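You operate a simulated robot arm through the tools that you are given. There is no shell and no other tool.

Carry out the task below with a simulated robot arm. There is one attempt and no reset: what you move stays moved.

Task
Put things in order on the test table top. At the end: the clear sample cup from the test table top stands where the red toe jack stood; the red toe jack from the test table top stands where the red tape spool stood; the red tube end from the test table top stands on top of the orange medium nozzle; the brown joint brush is in the clear probe dish; the red tape spool stands where the brown joint brush stood; whatever was shut is shut again. Leave all else as you found it, and nothing knocked over.

The check looks at the end state, three seconds after you hand in, the way a careful person would. Anything else that was tipped, shoved, dropped, spilled or broken makes it a failure.

Robot
A 7-joint arm with a two-finger parallel gripper, fixed in place. Base frame: the origin is at the foot of the arm, x ahead of it, y to its left, z up; the work surface is at about z = 840. Units: mm, rad, N and s.
With the tool pointing down near the work surface it reaches from about 300 to 700 mm from the base axis. Its first joint turns from -1.152 to 1.152 rad. Payload 1.57 kg.
Tool frame: the origin (TCP) lies between the finger pads and is the grasp point; the fingertips stand 30 mm ahead of it; z points along the fingers, y is the line along which they close. The gripper opens to 110 mm. The fingers are 24 mm wide and 12 mm thick; the gripper's body (48 by 112 mm) begins 78 mm behind the TCP.
Orientation is that of the tool frame in the base frame, as a unit quaternion [x, y, z, w]. With the fingers straight down and closing along the base's y, the tool's x points along the base's -x, its y along +y and its z along -z.

Tools
- The arm moves only by the tool arm_command. Its argument "moves" is a list of rows, each a list of 3 entries, a list of its own where there are three numbers: the shift along the base's x, y, z in units of 25 mm (1.0 is 25 mm), then the turn, a rotation vector about the base's x, y, z in units of 6 degrees (1.0 is 6 degrees), then the opening, from 0 (shut) to 1 (fully open). In form: [[[dx, dy, dz], [ax, ay, az], claw], ...]. A call has 1 to 20 rows; each row shifts and turns the commanded pose from where the row before left it. A call with a number of a shift or a turn outside -1 to 1 is refused whole. Rows are played at 5 a second. More than 50 mm and 0.15 rad between two rows, or a gripper value outside its range, and nothing of the call is played. A pose out of reach is approached as far as the arm can. The call stops where the force on the tool passes 40 N (or 10 N more than at its start, if that is more) or the arm is blocked; 0.2 s more then pass. Each finger travels about 108 mm/s and halts on what it meets, pressing with about 28 N; the grip force reading is that of the motor and also rises with nothing between the fingers. The clock runs only during rows and for 0.2 s after the last one: add rows that do not move to give the fingers time. It gives the time, the measured TCP pose, the force on the tool (base axes), the opening and the grip force at its end, in the units of the frame above (readings bear some noise), with the torque about the TCP (base axes, N m) and any sound that the robot's microphone picked up.
- Cameras (640 x 400 px; columns grow to the right, rows downward): "scene" is fixed at [172.3, -397.3, 1400.7]; the picture's right is [0.73, -0.68, 0.00], its down [-0.42, -0.45, -0.79] and it looks along [0.54, 0.58, -0.61] (base axes); focal length 265 px, centre (320, 200). "wrist" rides on the gripper at [70, 16, -141] in the tool frame; the picture's right is [-0.23, 0.97, 0.00], its down [-0.85, -0.20, -0.48] and it looks along [-0.47, -0.11, 0.88] (tool axes); focal length 222 px, centre (320, 200). There is no depth. A picture from a camera that has moved, and an enlarged one, comes with that camera's place and axes in the base frame and with its lens.
- capture(camera): a new picture of that camera. The clock stands still meanwhile.
- close_up(camera, box): a new picture of the part [left, top, right, bottom] of that camera's present view, enlarged. The clock stands still meanwhile.
- sign_off(): hands the job in; it is judged then, once.

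Nothing tells you positions but the pictures and the camera data. Unless the task says otherwise, let go and move clear before handing in.

The tools are called after ">>>" as a command line: name --argument value ..., lists and objects as JSON in quotes. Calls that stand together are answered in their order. arm_command: Moves the arm, as the interface text tells. Its arguments: {"type":"object","properties":{"moves":{"type":"array","items":{"type":"array"}}},"required":["moves"]} The other tools are called the same way: capture (camera) takes a picture; close_up (camera, box) takes an enlarged picture of a part of a camera's view; sign_off () hands the job in.

At the start:

```text
t: 0.0
ee_pos: [380.0, 194.3, 1226.7]
ee_rot: [0.0, 1.0, 0.0, 0.0]
force: [-0.8, 0.0, -0.9]
wrist_torque: [0.0, 0.0, -0.01]
gripper_width: 109.8
grip_force: 0.1
```

scene: 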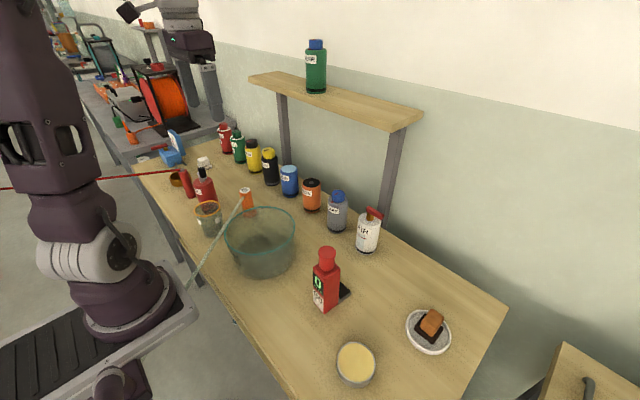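
wrist: 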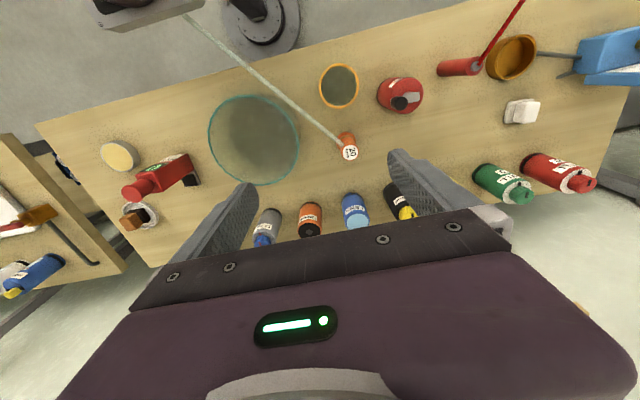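

I see a table with bottles, a large green-rimmed bowl, a cup, a red toe jack and other items. I'll take enlarged pictures to identify each one before moving.

>>> close_up --camera "scene" --box '[130, 120, 290, 220]'

>>> close_up --camera "scene" --box '[190, 170, 350, 290]'

>>> close_up --camera "scene" --box '[290, 180, 490, 400]'

>>> close_up --camera "wrist" --box '[300, 0, 640, 220]'

>>> close_up --camera "wrist" --box '[0, 80, 320, 280]'

```text
4.00 times, centred on (210, 170) of scene
camera zoom: at [172.3, -397.3, 1400.7], right [0.73, -0.68, 0.0], down [-0.42, -0.45, -0.79], along [0.54, 0.58, -0.61], focal length 1062 px, centre (760, 320)
```

zoom: 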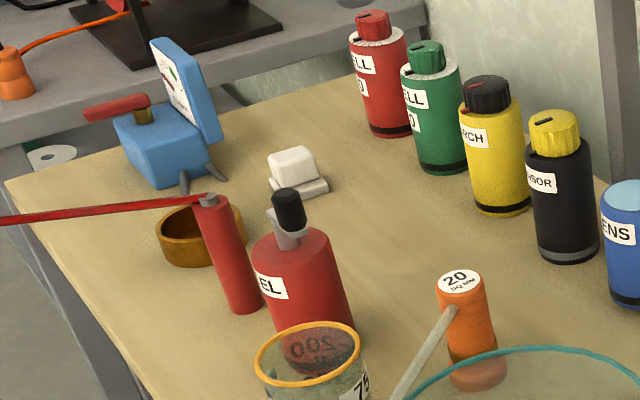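

```text
3.33 times, centred on (270, 230) of scene
camera zoom: at [172.3, -397.3, 1400.7], right [0.73, -0.68, 0.0], down [-0.42, -0.45, -0.79], along [0.54, 0.58, -0.61], focal length 885 px, centre (487, 100)
```

zoom: 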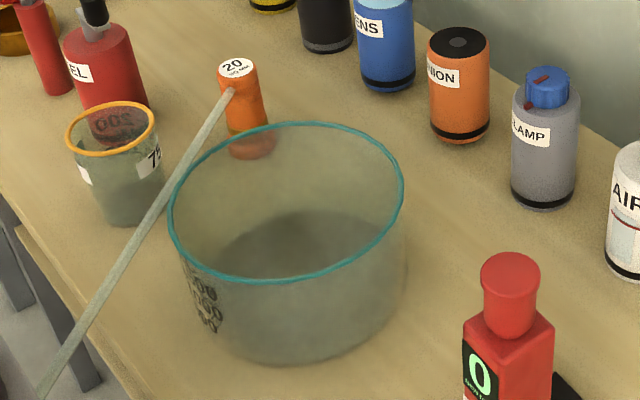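

```text
1.82 times, centred on (390, 290) of scene
camera zoom: at [172.3, -397.3, 1400.7], right [0.73, -0.68, 0.0], down [-0.42, -0.45, -0.79], along [0.54, 0.58, -0.61], focal length 483 px, centre (193, 36)
```

zoom: 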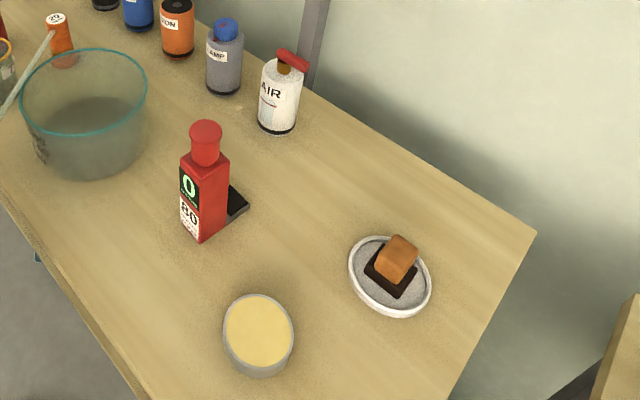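

```text
1.82 times, centred on (470, 110) of wrist
camera zoom: at [309.4, 208.8, 1367.7], right [0.23, 0.97, 0.0], down [0.85, -0.2, 0.48], along [0.47, -0.11, -0.88], focal length 404 px, centre (47, 364)
```

zoom: 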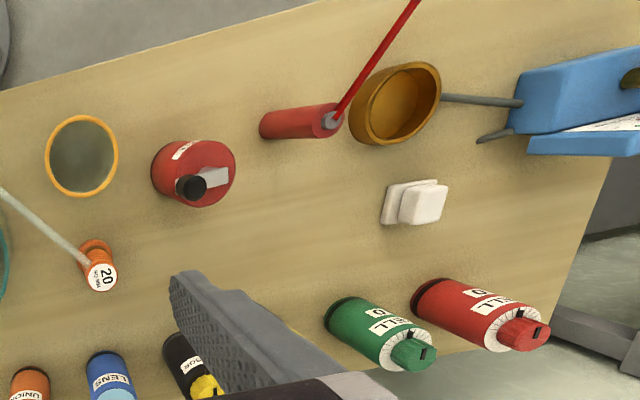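

```text
2.00 times, centred on (160, 180) of wrist
camera zoom: at [309.4, 208.8, 1367.7], right [0.23, 0.97, 0.0], down [0.85, -0.2, 0.48], along [0.47, -0.11, -0.88], focal length 444 px, centre (640, 240)
```

zoom: 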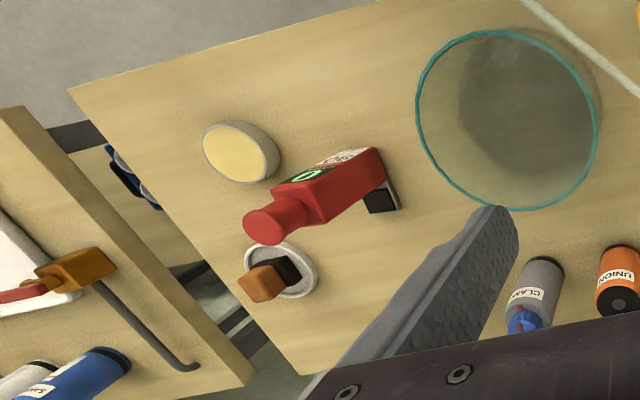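

The object names need matching to shapes, so I'll zoom further into each area.

>>> close_up --camera "scene" --box '[390, 290, 470, 370]'

>>> close_up --camera "scene" --box '[300, 240, 380, 320]'

>>> close_up --camera "scene" --box '[160, 150, 240, 230]'

>>> close_up --camera "scene" --box '[220, 170, 300, 220]'

>>> close_up --camera "scene" --box '[30, 0, 230, 170]'

>>> close_up --camera "scene" --box '[480, 300, 640, 400]'

>>> close_up --camera "wrist" --box '[0, 150, 130, 310]'

>>> close_up --camera "wrist" --box '[180, 0, 380, 200]'

>>> close_up --camera "scene" --box '[0, 130, 200, 400]'

```text
5.00 times, centred on (430, 330) of scene
camera zoom: at [172.3, -397.3, 1400.7], right [0.73, -0.68, 0.0], down [-0.42, -0.45, -0.79], along [0.54, 0.58, -0.61], focal length 1327 px, centre (-230, -450)
```

zoom: 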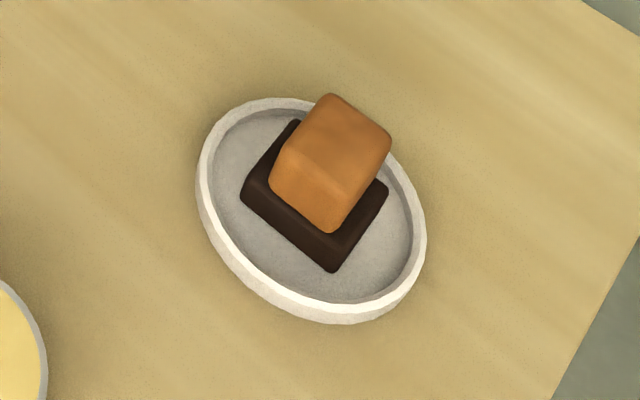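

```text
5.00 times, centred on (340, 280) of scene
camera zoom: at [172.3, -397.3, 1400.7], right [0.73, -0.68, 0.0], down [-0.42, -0.45, -0.79], along [0.54, 0.58, -0.61], focal length 1327 px, centre (220, -200)
```

zoom: 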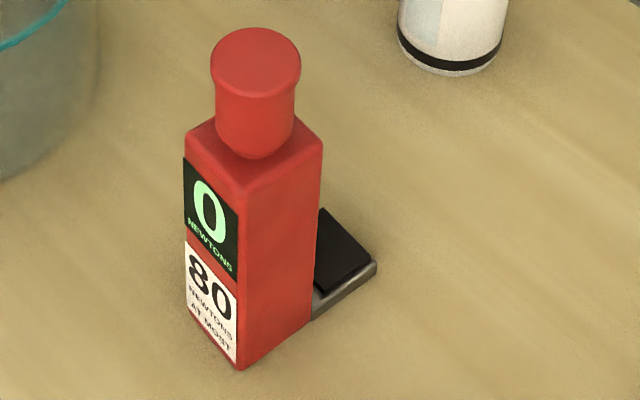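

```text
5.00 times, centred on (200, 190) of scene
camera zoom: at [172.3, -397.3, 1400.7], right [0.73, -0.68, 0.0], down [-0.42, -0.45, -0.79], along [0.54, 0.58, -0.61], focal length 1327 px, centre (920, 250)
```

zoom: 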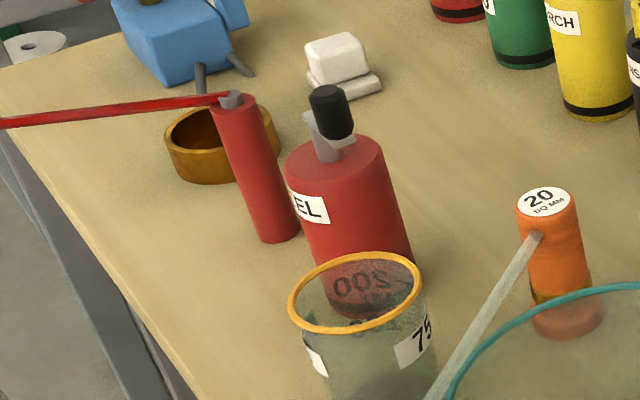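

```text
8.00 times, centred on (260, 195) of scene
camera zoom: at [172.3, -397.3, 1400.7], right [0.73, -0.68, 0.0], down [-0.42, -0.45, -0.79], along [0.54, 0.58, -0.61], focal length 2123 px, centre (800, 240)
```

zoom: 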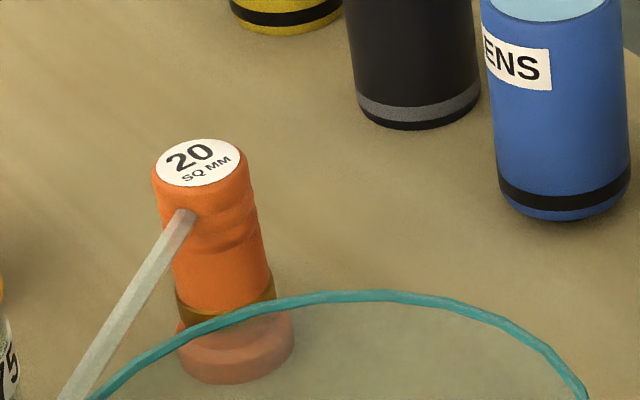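

```text
2.35 times, centred on (130, 85) of scene
camera zoom: at [172.3, -397.3, 1400.7], right [0.73, -0.68, 0.0], down [-0.42, -0.45, -0.79], along [0.54, 0.58, -0.61], focal length 624 px, centre (767, 471)
```

zoom: 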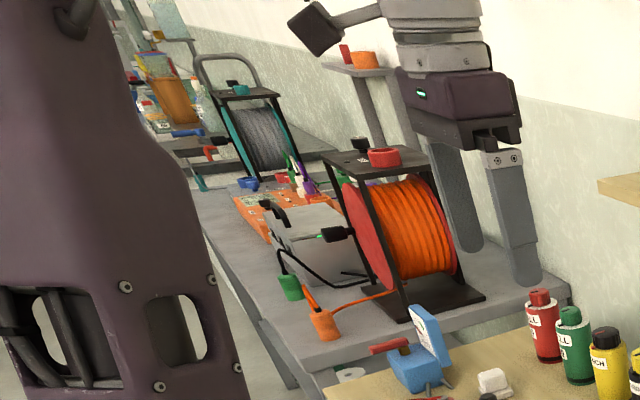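

```text
4.00 times, centred on (560, 350) of scene
camera zoom: at [172.3, -397.3, 1400.7], right [0.73, -0.68, 0.0], down [-0.42, -0.45, -0.79], along [0.54, 0.58, -0.61], focal length 1062 px, centre (-640, -400)
```

zoom: 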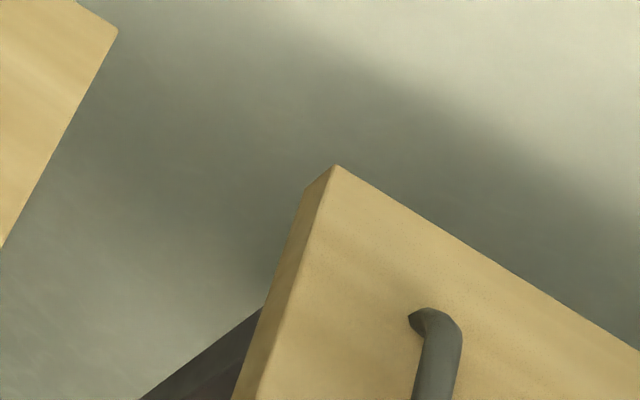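

```text
2.50 times, centred on (65, 230) of wrist
camera zoom: at [309.4, 208.8, 1367.7], right [0.23, 0.97, 0.0], down [0.85, -0.2, 0.48], along [0.47, -0.11, -0.88], focal length 555 px, centre (958, 125)
```

zoom: 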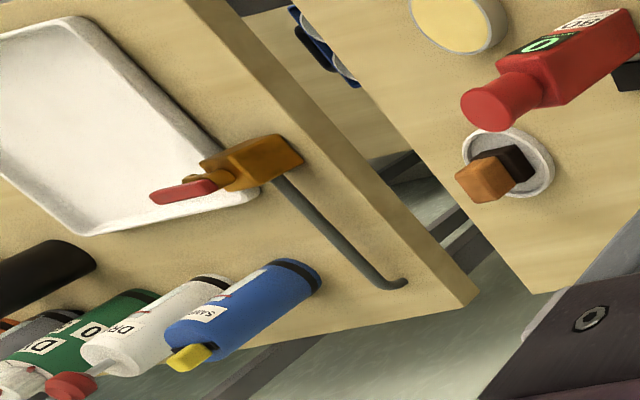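

```text
2.00 times, centred on (280, 100) of wrist
camera zoom: at [309.4, 208.8, 1367.7], right [0.23, 0.97, 0.0], down [0.85, -0.2, 0.48], along [0.47, -0.11, -0.88], focal length 444 px, centre (400, 400)
```

zoom: 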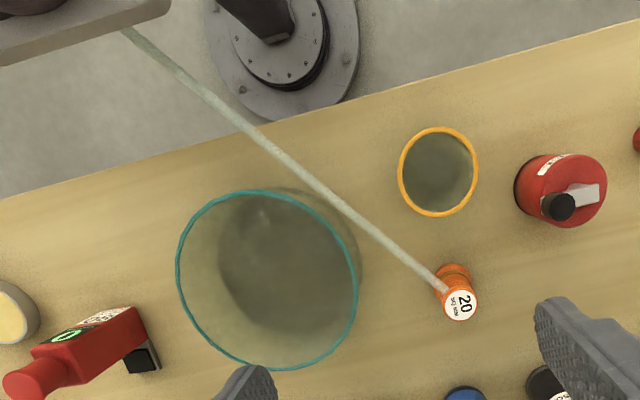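

```text
1.48 times, centred on (100, 265) of scene
camera zoom: at [172.3, -397.3, 1400.7], right [0.73, -0.68, 0.0], down [-0.42, -0.45, -0.79], along [0.54, 0.58, -0.61], focal length 393 px, centre (646, 104)
```

zoom: 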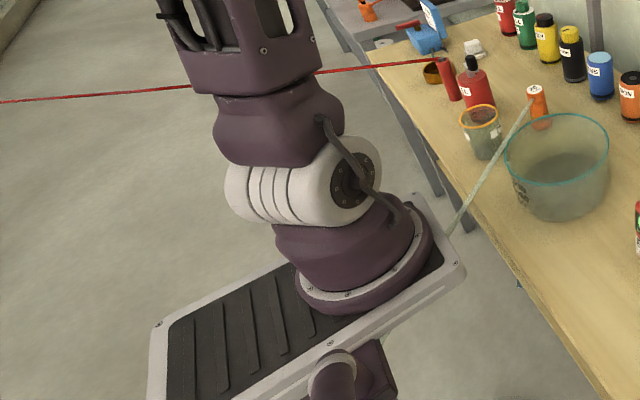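

The red candidates near the left end are ambiguous: a red cylinder on a red line, and a red "…EL" cylinder. I'll move the wrist camera closer to them, staying high.

>>> arm_command --moves '[[[-0.8, 1, -0.6], [0, 0, 0], 1], [[-0.8, 1, -0.6], [0, 0, 0], 1], [[-0.8, 1, -0.6], [0, 0, 0], 1], [[-0.8, 1, -0.6], [0, 0, 0], 1], [[-0.8, 1, -0.6], [0, 0, 0], 1], [[-0.8, 1, -0.6], [0, 0, 0], 1], [[-0.6, 1, -0.6], [0, 0, 0], 1], [[0, 0, 0], [0, 0, 0], 1]]'

>>> capture --camera "wrist"

>>> capture --camera "scene"

```text
t: 1.8
ee_pos: [241.7, 369.3, 1123.2]
ee_rot: [0.001, 1.0, 0.001, 0.0]
force: [-0.3, -0.2, 0.2]
wrist_torque: [0.02, 0.0, -0.01]
gripper_width: 109.9
grip_force: 0.0
```

```text
taken
camera wrist: at [171.4, 384.3, 1264.9], right [0.23, 0.97, 0.0], down [0.85, -0.2, 0.48], along [0.47, -0.11, -0.88], focal length 222 px, centre (320, 200)
```

wrist: 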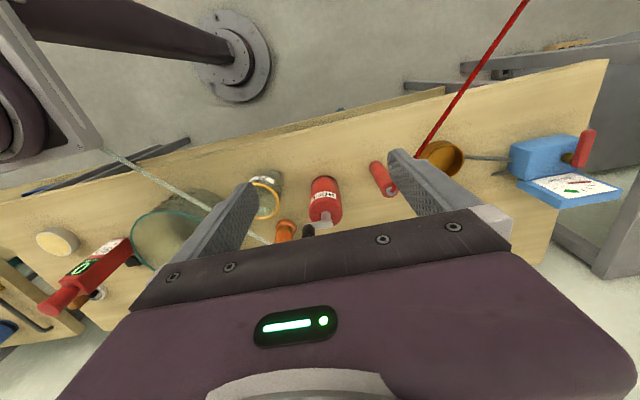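

```text
taken
```

scene: 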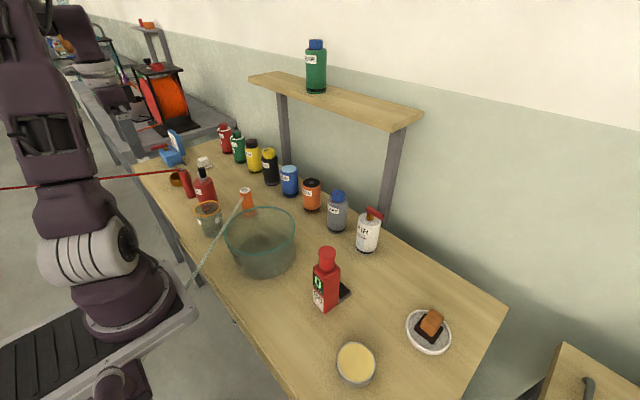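

>>> close_up --camera "wrist" --box '[240, 130, 420, 250]'

>>> close_up --camera "wrist" --box '[400, 100, 640, 240]'

>>> close_up --camera "wrist" --box '[0, 130, 240, 340]'

>>> close_up --camera "wrist" --box '[400, 0, 640, 140]'

```text
3.33 times, centred on (330, 190) of wrist
camera zoom: at [171.4, 384.3, 1264.9], right [0.23, 0.97, 0.0], down [0.85, -0.2, 0.48], along [0.47, -0.11, -0.88], focal length 740 px, centre (287, 233)
```

zoom: 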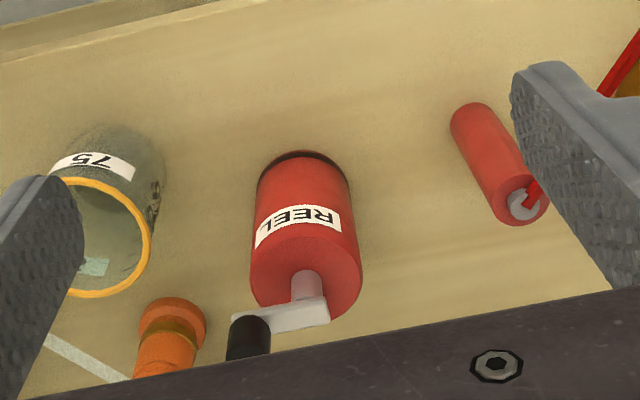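

```text
2.67 times, centred on (520, 170) of wrist
camera zoom: at [171.4, 384.3, 1264.9], right [0.23, 0.97, 0.0], down [0.85, -0.2, 0.48], along [0.47, -0.11, -0.88], focal length 592 px, centre (-213, 280)
```

zoom: 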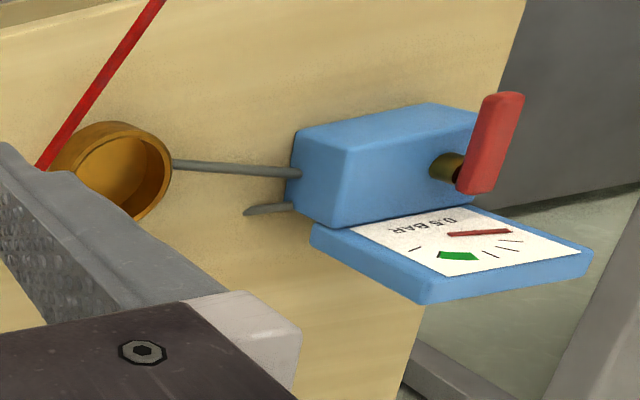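

```text
1.90 times, centred on (120, 235) of wrist
camera zoom: at [171.4, 384.3, 1264.9], right [0.23, 0.97, 0.0], down [0.85, -0.2, 0.48], along [0.47, -0.11, -0.88], focal length 423 px, centre (701, 133)
```

zoom: 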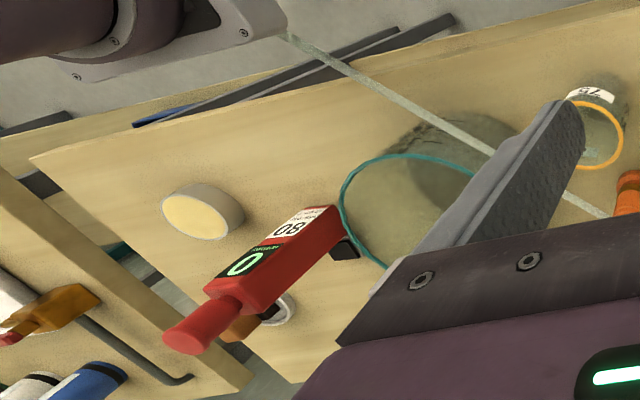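

```text
2.67 times, centred on (520, 70) of wrist
camera zoom: at [171.4, 384.3, 1264.9], right [0.23, 0.97, 0.0], down [0.85, -0.2, 0.48], along [0.47, -0.11, -0.88], focal length 592 px, centre (-213, 547)
```

zoom: 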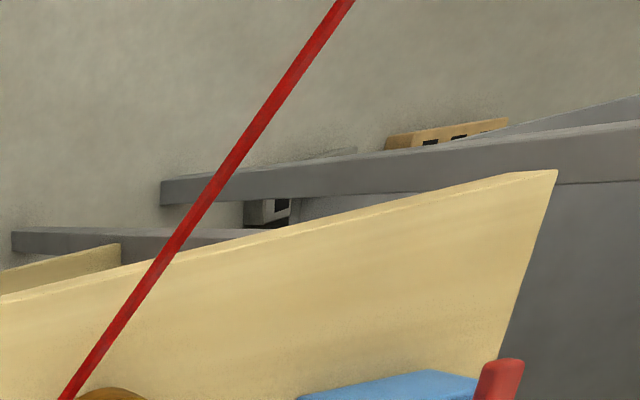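

The label reads "REEL" and it has a crank, so that's the red tape spool. The red cylinder on the red line is the tube end, and the orange "20 SQ MM" on its line is the nozzle. Next I'll look down at the brush in the white dish from above.

>>> arm_command --moves '[[[0.4, -1, 0], [0, 0, 0], 1], [[0.4, -1, 0], [0, 0, 0], 1], [[0.4, -1, 0], [0, 0, 0], 1], [[0.4, -1, 0], [0, 0, 0], 1], [[0.4, -1, 0], [0, 0, 0], 1], [[0.4, -1, 0], [0, 0, 0], 1], [[0.4, -1, 0], [0, 0, 0], 1], [[0.4, -1, 0], [0, 0, 0], 1], [[0.4, -1, 0], [0, 0, 0], 1], [[0.4, -1, 0], [0, 0, 0], 1], [[0.4, -1, 0], [0, 0, 0], 1], [[0.4, -1, 0], [0, 0, 0], 1], [[0.4, -1, 0], [0, 0, 0], 1], [[0, 0, 0], [0, 0, 0], 1]]'

>>> capture --camera "wrist"

```text
t: 4.8
ee_pos: [373.0, 44.3, 1119.5]
ee_rot: [0.0, 1.0, 0.0, 0.0]
force: [0.2, 0.6, 0.2]
wrist_torque: [0.0, -0.01, -0.03]
gripper_width: 110.2
grip_force: 0.0
```

```text
taken
camera wrist: at [303.0, 58.7, 1260.7], right [0.23, 0.97, 0.0], down [0.85, -0.2, 0.48], along [0.47, -0.11, -0.88], focal length 222 px, centre (320, 200)
```

wrist: 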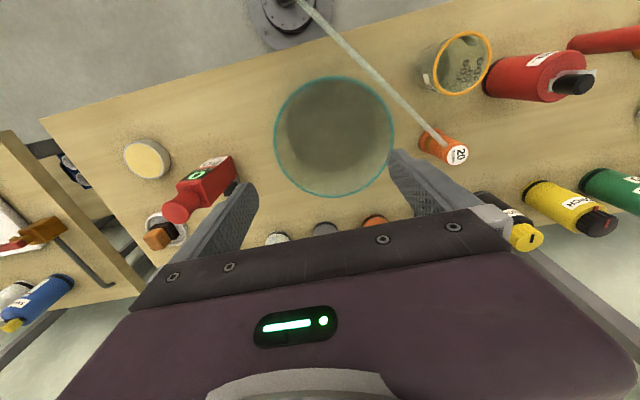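

>>> close_up --camera "wrist" --box '[400, 10, 560, 170]'

>>> close_up --camera "wrist" --box '[260, 60, 410, 220]'

>>> close_up --camera "wrist" --box '[110, 120, 270, 260]'

>>> arm_command --moves '[[[0.4, -1, 0], [0, 0, 0], 1], [[0.4, -1, 0], [0, 0, 0], 1], [[0.4, -1, 0], [0, 0, 0], 1], [[0.4, -1, 0], [0, 0, 0], 1], [[0.4, -1, 0], [0, 0, 0], 1], [[0.4, -1, 0], [0, 0, 0], 1], [[0.4, -1, 0], [0, 0, 0], 1], [[0.4, -1, 0], [0, 0, 0], 1], [[0.4, -1, 0], [0, 0, 0], 1], [[0.4, -1, 0], [0, 0, 0], 1], [[0.4, -1, 0], [0, 0, 0], 1], [[0.4, -1, 0], [0, 0, 0], 1], [[0.4, -1, 0], [0, 0, 0], 1], [[0.4, -1, 0], [0, 0, 0], 1], [[0.2, -1, 0], [0, 0, 0], 1], [[0, -0.8, 0], [0, 0, 0], 1], [[0, 0, 0], [0, 0, 0], 1], [[0, 0, 0], [0, 0, 0], 1]]'

>>> capture --camera "wrist"

```text
2.50 times, centred on (480, 90) of wrist
camera zoom: at [303.0, 58.7, 1260.7], right [0.23, 0.97, 0.0], down [0.85, -0.2, 0.48], along [0.47, -0.11, -0.88], focal length 555 px, centre (-80, 475)
```

zoom: 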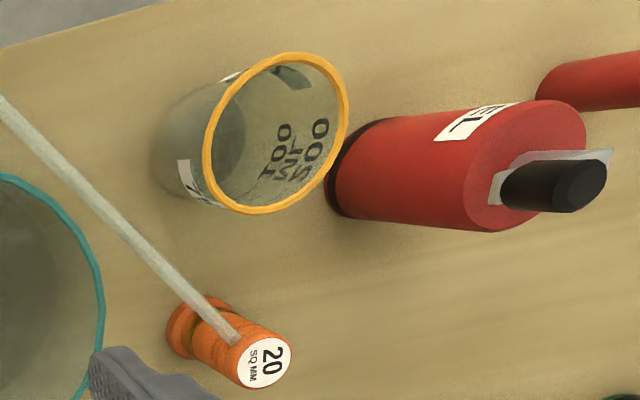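

```text
2.50 times, centred on (335, 140) of wrist
camera zoom: at [303.0, 58.7, 1260.7], right [0.23, 0.97, 0.0], down [0.85, -0.2, 0.48], along [0.47, -0.11, -0.88], focal length 555 px, centre (282, 350)
```

zoom: 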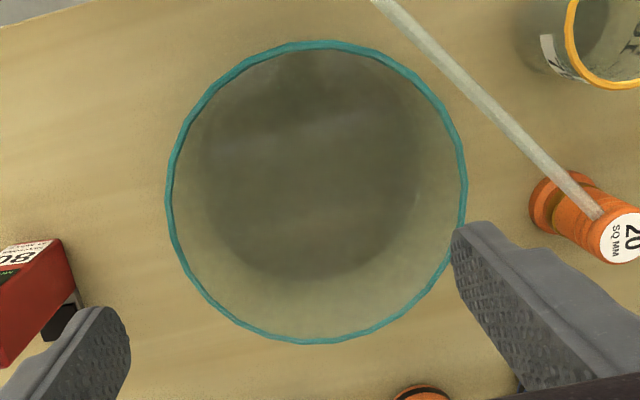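

```text
2.86 times, centred on (190, 190) of wrist
camera zoom: at [303.0, 58.7, 1260.7], right [0.23, 0.97, 0.0], down [0.85, -0.2, 0.48], along [0.47, -0.11, -0.88], focal length 635 px, centre (691, 229)
```

zoom: 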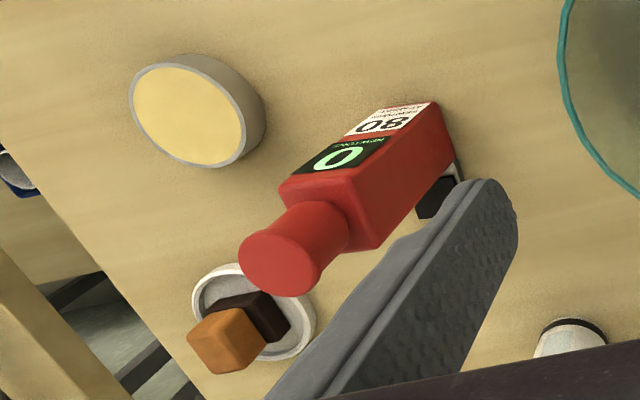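

```text
t: 8.6
ee_pos: [518.6, -341.0, 1116.0]
ee_rot: [-0.004, 1.0, 0.005, -0.01]
force: [-0.5, -0.3, 0.5]
wrist_torque: [0.01, 0.0, 0.0]
gripper_width: 109.9
grip_force: 0.1
out of reach, approached as far as the arm can: row 16
```

```text
taken
camera wrist: at [450.7, -329.5, 1259.1], right [0.22, 0.98, 0.01], down [0.87, -0.2, 0.46], along [0.45, -0.1, -0.89], focal length 222 px, centre (320, 200)
```

wrist: 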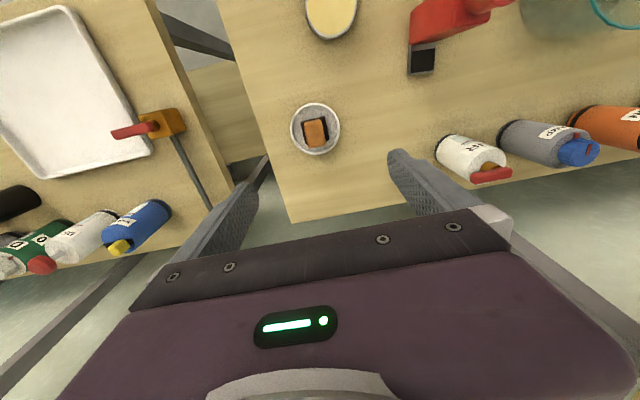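

>>> close_up --camera "wrist" --box '[275, 90, 355, 170]'

>>> close_up --camera "wrist" --box '[280, 0, 520, 100]'

>>> close_up --camera "scene" --box '[400, 300, 460, 360]'

```text
5.00 times, centred on (315, 130) of wrist
camera zoom: at [450.7, -329.5, 1259.1], right [0.22, 0.98, 0.01], down [0.87, -0.2, 0.46], along [0.45, -0.1, -0.89], focal length 1111 px, centre (345, 550)
```

zoom: 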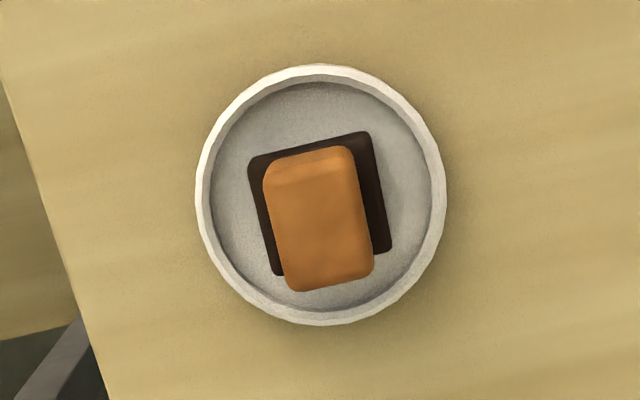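

```text
2.67 times, centred on (400, 50) of wrist
camera zoom: at [450.7, -329.5, 1259.1], right [0.22, 0.98, 0.01], down [0.87, -0.2, 0.46], along [0.45, -0.1, -0.89], focal length 592 px, centre (107, 600)
```

zoom: 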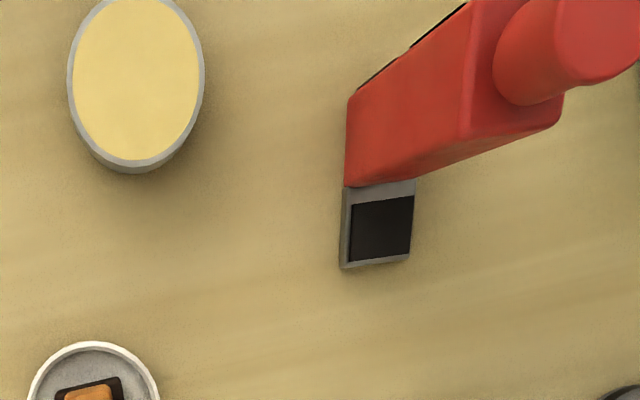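

```text
6.67 times, centred on (430, 330) of scene
camera zoom: at [172.3, -397.4, 1400.7], right [0.73, -0.68, 0.0], down [-0.42, -0.45, -0.79], along [0.54, 0.58, -0.61], focal length 1769 px, centre (-413, -667)
```

zoom: 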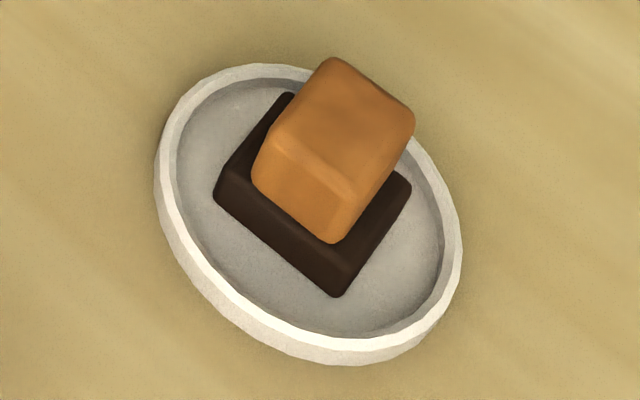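

The brush is a brown block on dark bristles, centred in the white dish at about (517, −352), with its top near z≈910. I'll come down above it and look again before gripping.

>>> arm_command --moves '[[[0, 0, -0.9], [0, 0, 0], 1], [[0, 0, -0.9], [0, 0, 0], 1], [[0, 0, -0.9], [0, 0, 0], 0.8], [[0, 0, -0.9], [0, 0, 0], 0.7], [[0, 0, -0.9], [0, 0, 0], 0.6], [[0, 0, -0.9], [0, 0, 0], 0.6], [[0, 0, 0], [0, 0, 0], 0.6], [[0, 0, 0], [0, 0, 0], 0.6]]'

>>> capture --camera "wrist"

>>> close_up --camera "scene" --box '[370, 240, 500, 360]'

```text
t: 10.4
ee_pos: [519.4, -352.1, 985.6]
ee_rot: [0.0, 1.0, 0.0, 0.0]
force: [-0.3, -0.6, 0.5]
wrist_torque: [0.01, 0.0, 0.0]
gripper_width: 65.9
grip_force: 0.1
```

```text
taken
camera wrist: at [449.6, -336.1, 1127.5], right [0.23, 0.97, 0.0], down [0.85, -0.2, 0.48], along [0.47, -0.11, -0.88], focal length 222 px, centre (320, 200)
```

wrist: 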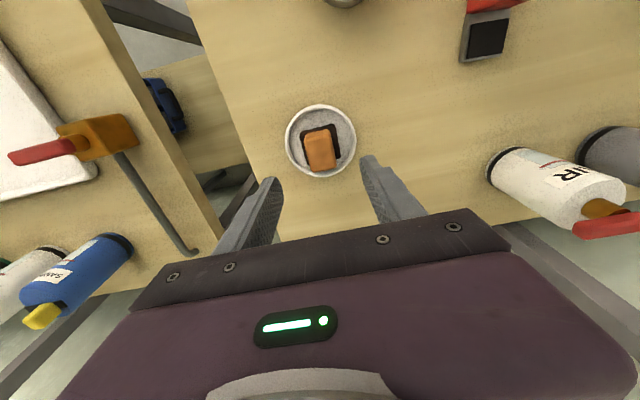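

```text
3.33 times, centred on (435, 300) of scene
camera zoom: at [172.3, -397.3, 1400.7], right [0.73, -0.68, 0.0], down [-0.42, -0.45, -0.79], along [0.54, 0.58, -0.61], focal length 885 px, centre (-63, -133)
```

zoom: 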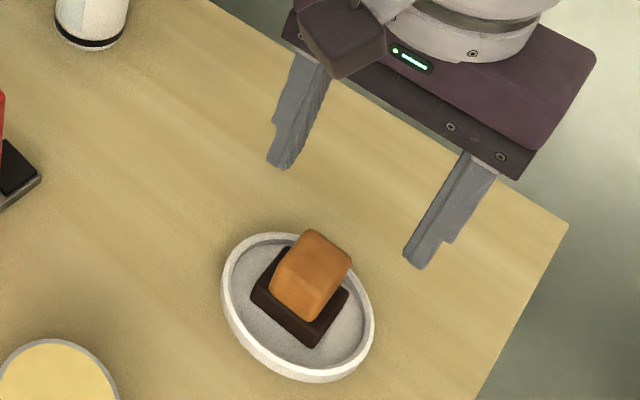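

>>> close_up --camera "wrist" --box '[280, 95, 360, 185]'

```text
4.44 times, centred on (320, 140) of wrist
camera zoom: at [449.6, -336.1, 1127.5], right [0.23, 0.97, 0.0], down [0.85, -0.2, 0.48], along [0.47, -0.11, -0.88], focal length 987 px, centre (320, 467)
```

zoom: 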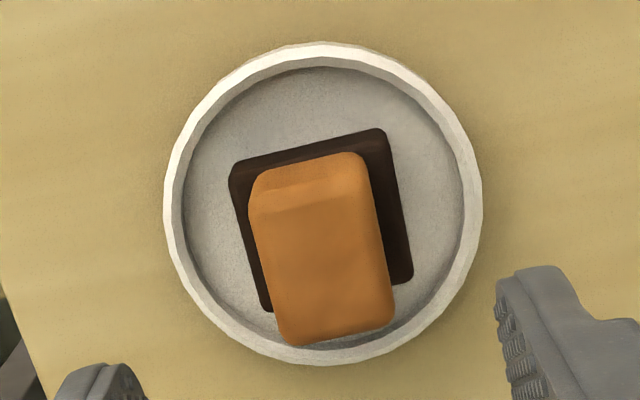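

I'm aligned over the brush, whose block is about 25 mm wide along y. I'll descend to z≈898, close and check the grip.

>>> arm_command --moves '[[[0, 0, -0.9], [0, 0, 0], 0.6], [[0, 0, -0.9], [0, 0, 0], 0.6], [[0, 0, -0.9], [0, 0, 0], 0.6], [[0, 0, -0.85], [0, 0, 0], 0.6], [[0, 0, 0], [0, 0, 0], 0.6], [[0, 0, 0], [0, 0, 0], 0.4], [[0, 0, 0], [0, 0, 0], 0.2], [[0, 0, 0], [0, 0, 0], 0.0], [[0, 0, 0], [0, 0, 0], 0.0], [[0, 0, 0], [0, 0, 0], 0.0]]'

>>> capture --camera "wrist"

>>> close_up --camera "scene" --box '[370, 240, 500, 360]'

```text
t: 12.6
ee_pos: [521.2, -352.2, 898.5]
ee_rot: [-0.001, 1.0, 0.0, 0.0]
force: [-0.5, 0.9, 0.4]
wrist_torque: [-0.03, -0.01, -0.03]
gripper_width: 28.9
grip_force: 27.8
```

```text
taken
camera wrist: at [450.3, -336.5, 1039.6], right [0.23, 0.97, 0.0], down [0.85, -0.2, 0.48], along [0.47, -0.11, -0.88], focal length 222 px, centre (320, 200)
```

wrist: 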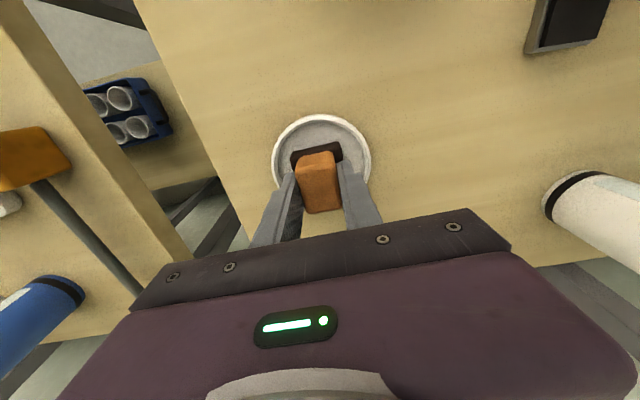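

```text
3.33 times, centred on (435, 300) of scene
camera zoom: at [172.4, -397.4, 1400.7], right [0.73, -0.68, 0.0], down [-0.42, -0.45, -0.79], along [0.54, 0.58, -0.61], focal length 885 px, centre (-63, -133)
```

zoom: 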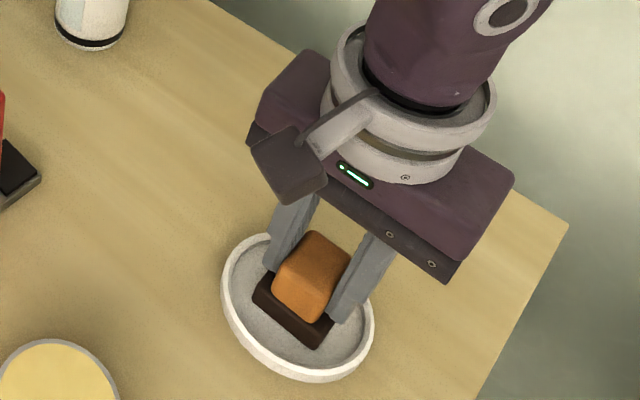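

The brush is gripped at 29 mm. I'll lift straight up and check the dish stays behind.

>>> arm_command --moves '[[[0, 0, 0.4], [0, 0, 0], 0], [[0, 0, 0.8], [0, 0, 0], 0], [[0, 0, 1], [0, 0, 0], 0], [[0, 0, 1], [0, 0, 0], 0], [[0, 0, 1], [0, 0, 0], 0], [[0, 0, 1], [0, 0, 0], 0], [[0, 0, 1], [0, 0, 0], 0], [[0, 0, 0], [0, 0, 0], 0]]'

>>> capture --camera "wrist"

>>> capture --camera "scene"

```text
t: 14.4
ee_pos: [521.5, -349.8, 1053.4]
ee_rot: [0.001, 1.0, 0.0, 0.0]
force: [0.2, -0.4, 0.0]
wrist_torque: [0.01, 0.03, 0.01]
gripper_width: 29.0
grip_force: 27.5
```

```text
taken
camera wrist: at [451.2, -334.6, 1194.3], right [0.23, 0.97, 0.0], down [0.85, -0.2, 0.48], along [0.47, -0.11, -0.88], focal length 222 px, centre (320, 200)
```

wrist: 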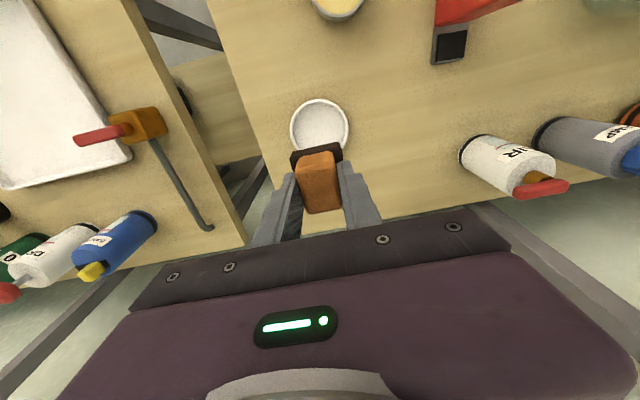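

```text
taken
```

scene: 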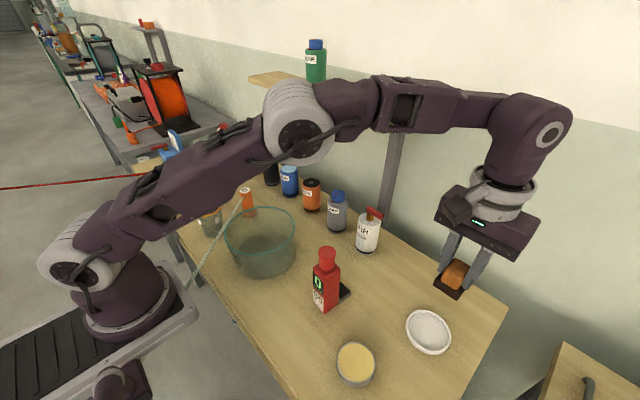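

The dish stayed put. I'll carry the brush past the jack on the far side and over the bowl.

>>> arm_command --moves '[[[0, 0.5, 0], [0, 0, 0], 0], [[0, 1, 0], [0, 0, 0], 0], [[0, 1, 0], [0, 0, 0], 0], [[0, 1, 0], [0, 0, 0], 0], [[0, 1, 0], [0, 0, 0], 0], [[0, 1, 0], [0, 0, 0], 0], [[0, 1, 0], [0, 0, 0], 0], [[0, 1, 0], [0, 0, 0], 0], [[0, 1, 0], [0, 0, 0], 0], [[0, 1, 0], [0, 0, 0], 0], [[0, 1, 0], [0, 0, 0], 0], [[0, 1, 0], [0, 0, 0], 0], [[-0.9, 1, 0], [0, 0, 0], 0], [[-0.9, 1, 0], [0, 0, 0], 0], [[-0.9, 1, 0], [0, 0, 0], 0], [[-0.9, 1, 0], [0, 0, 0], 0], [[-0.9, 0.5, 0], [0, 0, 0], 0], [[-0.9, 0.4, 0], [0, 0, 0], 0], [[0, 0, 0], [0, 0, 0], 0]]'

>>> capture --camera "wrist"

>>> close_up --camera "scene" --box '[180, 150, 340, 290]'

```text
t: 18.4
ee_pos: [384.7, 60.0, 1052.4]
ee_rot: [0.001, 1.0, 0.0, 0.0]
force: [-0.3, -0.7, -1.0]
wrist_torque: [0.0, -0.01, -0.02]
gripper_width: 28.9
grip_force: 27.8
```

```text
taken
camera wrist: at [314.8, 74.9, 1194.6], right [0.23, 0.97, 0.0], down [0.85, -0.2, 0.48], along [0.47, -0.11, -0.88], focal length 222 px, centre (320, 200)
```

wrist: 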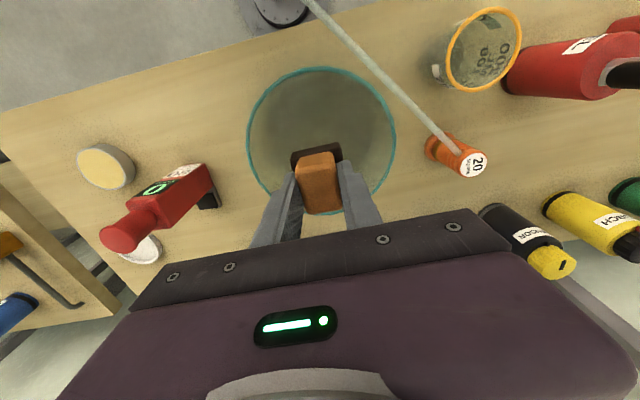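

```text
2.86 times, centred on (260, 220) of scene
camera zoom: at [172.3, -397.3, 1400.7], right [0.73, -0.68, 0.0], down [-0.42, -0.45, -0.79], along [0.54, 0.58, -0.61], focal length 758 px, centre (491, 143)
```

zoom: 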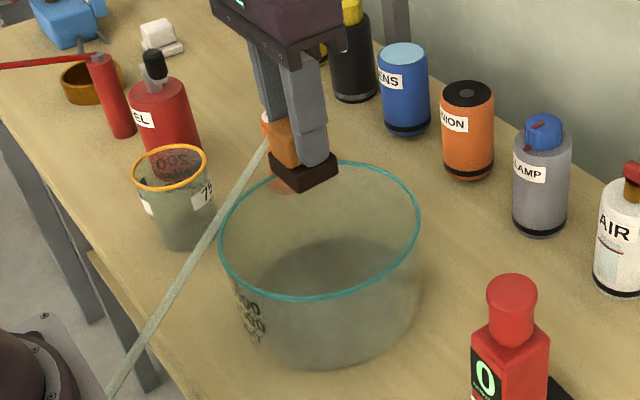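

The brush is centred over the bowl at about (383, 60). I'll lower it slowly towards the bowl floor and watch the force.

>>> arm_command --moves '[[[0, 0, -0.6], [0, 0, 0], 0], [[0, 0, -1], [0, 0, 0], 0], [[0, 0, -1], [0, 0, 0], 0], [[0, 0, -1], [0, 0, 0], 0], [[0, 0, -1], [0, 0, 0], 0], [[0, 0, -0.8], [0, 0, 0], 0], [[0, 0, -0.4], [0, 0, 0], 0], [[0, 0, -0.1], [0, 0, 0], 0], [[0, 0, 0], [0, 0, 0], 0]]'

>>> close_up --camera "scene" --box '[180, 150, 340, 290]'

```text
t: 20.4
ee_pos: [386.1, 59.1, 903.7]
ee_rot: [0.0, 1.0, 0.0, 0.0]
force: [0.2, -0.5, -1.4]
wrist_torque: [0.01, -0.01, 0.0]
gripper_width: 28.9
grip_force: 27.6
```

```text
2.86 times, centred on (260, 220) of scene
camera zoom: at [172.4, -397.3, 1400.7], right [0.73, -0.68, 0.0], down [-0.42, -0.45, -0.79], along [0.54, 0.58, -0.61], focal length 758 px, centre (491, 143)
```

zoom: 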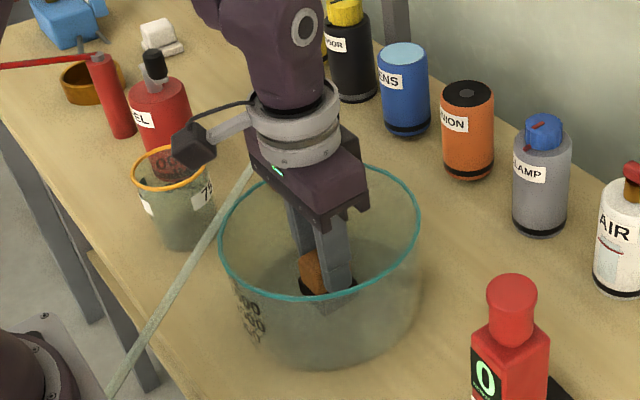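

>>> arm_command --moves '[[[0, 0, -0.08], [0, 0, 0], 0], [[0, 0, -0.08], [0, 0, 0], 0], [[0, 0, 0], [0, 0, 0], 0]]'

>>> arm_command --moves '[[[0, 0, -0.06], [0, 0, 0], 0], [[0, 0, 0], [0, 0, 0], 0]]'

```text
t: 21.2
ee_pos: [384.8, 59.9, 899.2]
ee_rot: [0.0, 1.0, 0.0, 0.0]
force: [0.0, -0.1, -0.2]
wrist_torque: [0.04, -0.02, -0.02]
gripper_width: 28.9
grip_force: 28.0
```

```text
t: 21.8
ee_pos: [384.6, 59.5, 899.1]
ee_rot: [-0.001, 1.0, 0.0, 0.0]
force: [-1.2, -0.4, -0.8]
wrist_torque: [-0.03, 0.02, 0.03]
gripper_width: 29.0
grip_force: 28.1
```

>>> arm_command --moves '[[[0, 0, -0.06], [0, 0, 0], 0], [[0, 0, 0], [0, 0, 0], 0]]'

>>> arm_command --moves '[[[0, 0, -0.06], [0, 0, 0], 0], [[0, 0, 0], [0, 0, 0], 0]]'

```text
t: 22.4
ee_pos: [385.1, 59.7, 898.3]
ee_rot: [0.001, 1.0, 0.0, 0.0]
force: [0.5, -1.7, 2.4]
wrist_torque: [-0.02, -0.02, 0.01]
gripper_width: 29.2
grip_force: 28.1
```

```text
t: 23.0
ee_pos: [384.8, 59.2, 897.1]
ee_rot: [0.0, 1.0, 0.0, 0.0]
force: [-3.3, -2.6, 28.9]
wrist_torque: [-0.13, 0.07, -0.03]
gripper_width: 29.1
grip_force: 28.2
```

The brush has touched the bowl floor (29 N). I'll ease up 1 mm, open and rise straight out.

>>> arm_command --moves '[[[0, 0, 0.05], [0, 0, 0], 0], [[0, 0, 0], [0, 0, 0], 0.15], [[0, 0, 0], [0, 0, 0], 0.35], [[0, 0, 0], [0, 0, 0], 0.5], [[0, 0, 0], [0, 0, 0], 0.5], [[0, 0, 0.5], [0, 0, 0], 0.5], [[0, 0, 1], [0, 0, 0], 0.5], [[0, 0, 1], [0, 0, 0], 0.5], [[0, 0, 1], [0, 0, 0], 0.5], [[0, 0, 1], [0, 0, 0], 0.5], [[0, 0, 1], [0, 0, 0], 0.5], [[0, 0, 1], [0, 0, 0], 0.5], [[0, 0, 0], [0, 0, 0], 0.5]]'

>>> capture --camera "wrist"

>>> capture --camera "scene"

```text
t: 25.8
ee_pos: [386.9, 59.0, 1057.9]
ee_rot: [0.0, 1.0, 0.0, 0.001]
force: [0.0, -0.7, 0.5]
wrist_torque: [-0.03, 0.0, 0.01]
gripper_width: 55.1
grip_force: 0.2
```

```text
taken
camera wrist: at [315.7, 73.1, 1200.2], right [0.23, 0.97, 0.0], down [0.85, -0.2, 0.48], along [0.47, -0.11, -0.88], focal length 222 px, centre (320, 200)
```

wrist: 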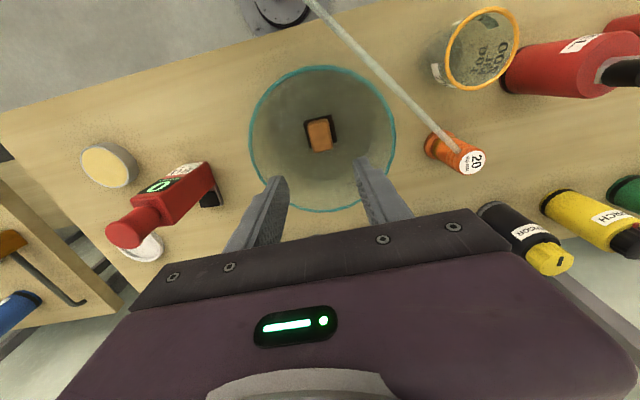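

```text
taken
```

scene: 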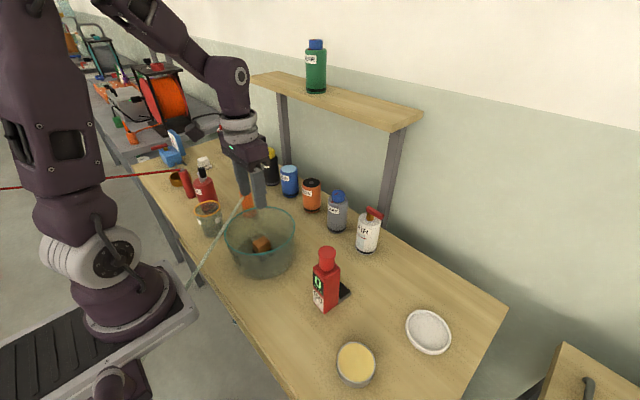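

The brush stands in the bowl. Next I'll position above the REEL spool to see its crank and find its axis.

>>> arm_command --moves '[[[-0.07, 0.95, 0.1], [0, 0, 0], 0.7], [[-0.07, 0.95, 0.1], [0, 0, 0], 0.8], [[-0.07, 0.95, 0.1], [0, 0, 0], 0.8], [[-0.07, 0.95, 0.1], [0, 0, 0], 0.8], [[-0.07, 0.95, 0.1], [0, 0, 0], 0.8], [[-0.07, 0.95, 0.1], [0, 0, 0], 0.8], [[-0.07, 0.95, 0.1], [0, 0, 0], 0.8], [[-0.07, 0.95, 0.1], [0, 0, 0], 0.8], [[-0.07, 0.95, 0.1], [0, 0, 0], 0.8], [[-0.07, 0.95, 0.1], [0, 0, 0], 0.8], [[-0.07, 0.95, 0], [0, 0, 0], 0.8], [[-0.07, 0.95, 0], [0, 0, 0], 0.8], [[0, 0, 0], [0, 0, 0], 0.8], [[0, 0, 0], [0, 0, 0], 0.8]]'

>>> capture --camera "wrist"

>>> close_up --camera "wrist" --box '[240, 60, 420, 180]'

>>> close_up --camera "scene" --box '[160, 140, 260, 240]'

```text
t: 28.8
ee_pos: [364.8, 343.5, 1082.2]
ee_rot: [0.0, 1.0, 0.0, -0.001]
force: [-0.1, -1.1, 1.0]
wrist_torque: [-0.01, -0.02, 0.0]
gripper_width: 88.2
grip_force: 0.0
```

```text
taken
camera wrist: at [295.1, 359.2, 1224.5], right [0.23, 0.97, 0.0], down [0.85, -0.2, 0.48], along [0.47, -0.11, -0.88], focal length 222 px, centre (320, 200)
```

wrist: 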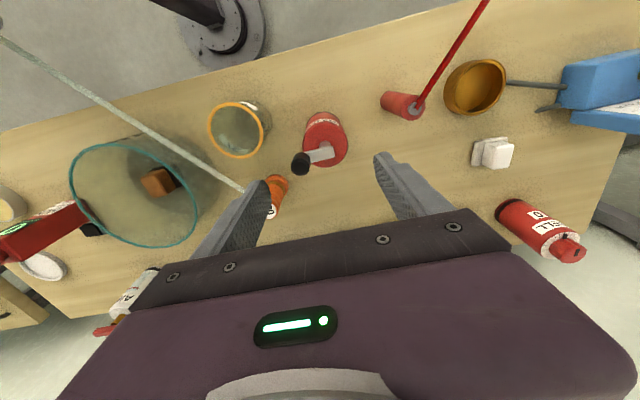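

```text
3.33 times, centred on (330, 120) of wrist
camera zoom: at [295.1, 359.2, 1224.5], right [0.23, 0.97, 0.0], down [0.85, -0.2, 0.48], along [0.47, -0.11, -0.88], focal length 740 px, centre (287, 467)
```

zoom: 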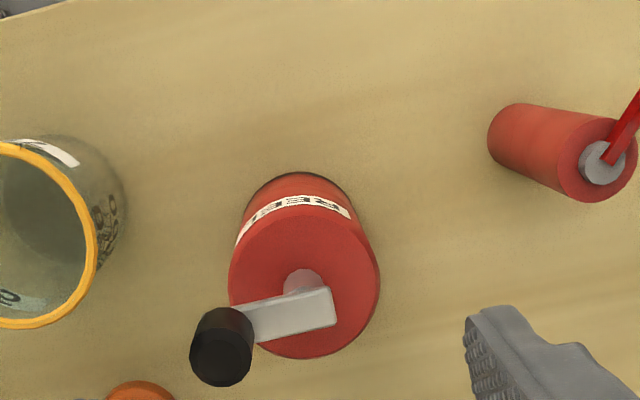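

```text
4.00 times, centred on (210, 190) of scene
camera zoom: at [172.4, -397.3, 1400.7], right [0.73, -0.68, 0.0], down [-0.42, -0.45, -0.79], along [0.54, 0.58, -0.61], focal length 1062 px, centre (760, 240)
```

zoom: 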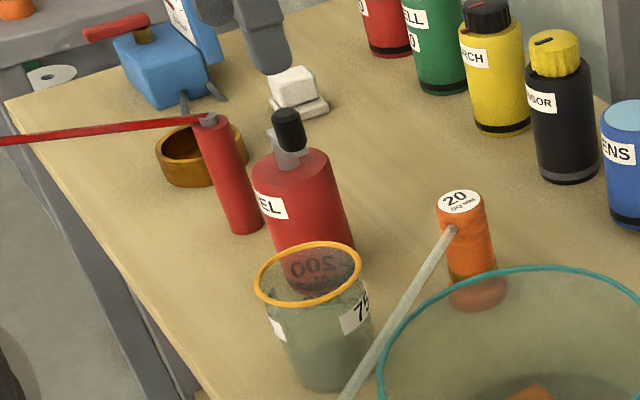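

The spool body is centred near (371, 348), about 58 mm wide with its top at z≈942. Its crank points to −y with the knob top near z≈1003, so I'll turn the gripper 90° to close along x and clear the crank.

>>> arm_command --moves '[[[0.02, 0.01, 0], [0, 0, 1], 0.8], [[0.02, 0.01, 0], [0, 0, 1], 0.8], [[0.02, 0.01, 0], [0, 0, 1], 0.8], [[0.02, 0.01, 0], [0, 0, 1], 0.8], [[0.02, 0.01, 0], [0, 0, 1], 0.8], [[0.02, 0.01, 0], [0, 0, 1], 0.8], [[0.02, 0.01, 0], [0, 0, 1], 0.8], [[0.02, 0.01, 0], [0, 0, 1], 0.8], [[0.02, 0.01, 0], [0, 0, 1], 0.8], [[0.02, 0.01, 0], [0, 0, 1], 0.8], [[0.02, 0.01, 0], [0, 0, 1], 0.8], [[0.02, 0.01, 0], [0, 0, 1], 0.8], [[0.02, 0.01, 0], [0, 0, 1], 0.8], [[0.02, 0.01, 0], [0, 0, 1], 0.8], [[0, 0, 0], [0, 0, 1], 0.8], [[0, 0, 0], [0, 0, 0], 0.8], [[0, 0, 0], [0, 0, 0], 0.8]]'

>>> capture --camera "wrist"

>>> close_up --camera "scene" --box '[160, 110, 260, 240]'

```text
t: 32.4
ee_pos: [371.3, 346.8, 1084.0]
ee_rot: [0.707, -0.707, 0.0, 0.0]
force: [-0.2, 0.2, -0.2]
wrist_torque: [-0.02, -0.03, -0.03]
gripper_width: 88.2
grip_force: 0.1
```

```text
taken
camera wrist: at [353.4, 276.0, 1226.1], right [-0.97, 0.23, 0.0], down [0.2, 0.85, 0.48], along [0.11, 0.47, -0.88], focal length 222 px, centre (320, 200)
```

wrist: 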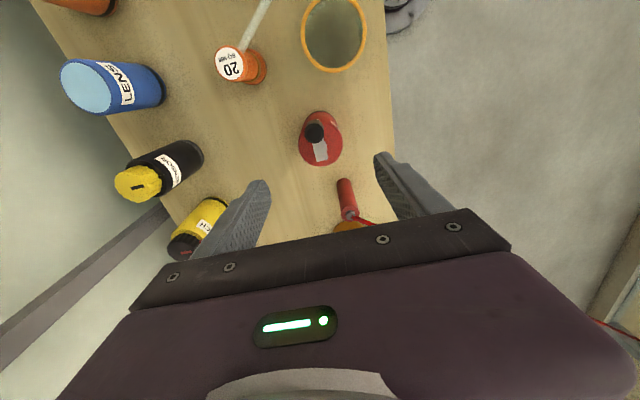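

```text
3.08 times, centred on (210, 175) of scene
camera zoom: at [172.4, -397.3, 1400.7], right [0.73, -0.68, 0.0], down [-0.42, -0.45, -0.79], along [0.54, 0.58, -0.61], focal length 817 px, centre (658, 277)
```

zoom: 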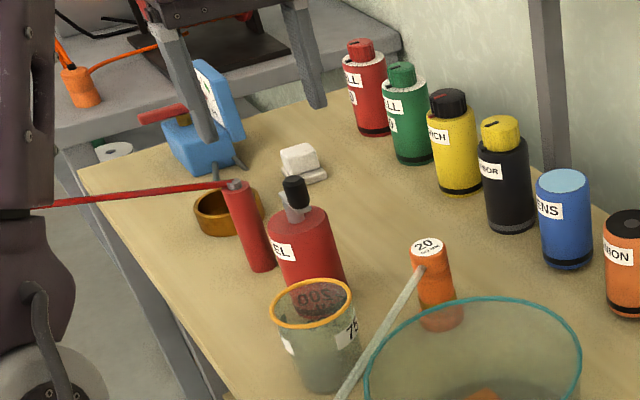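

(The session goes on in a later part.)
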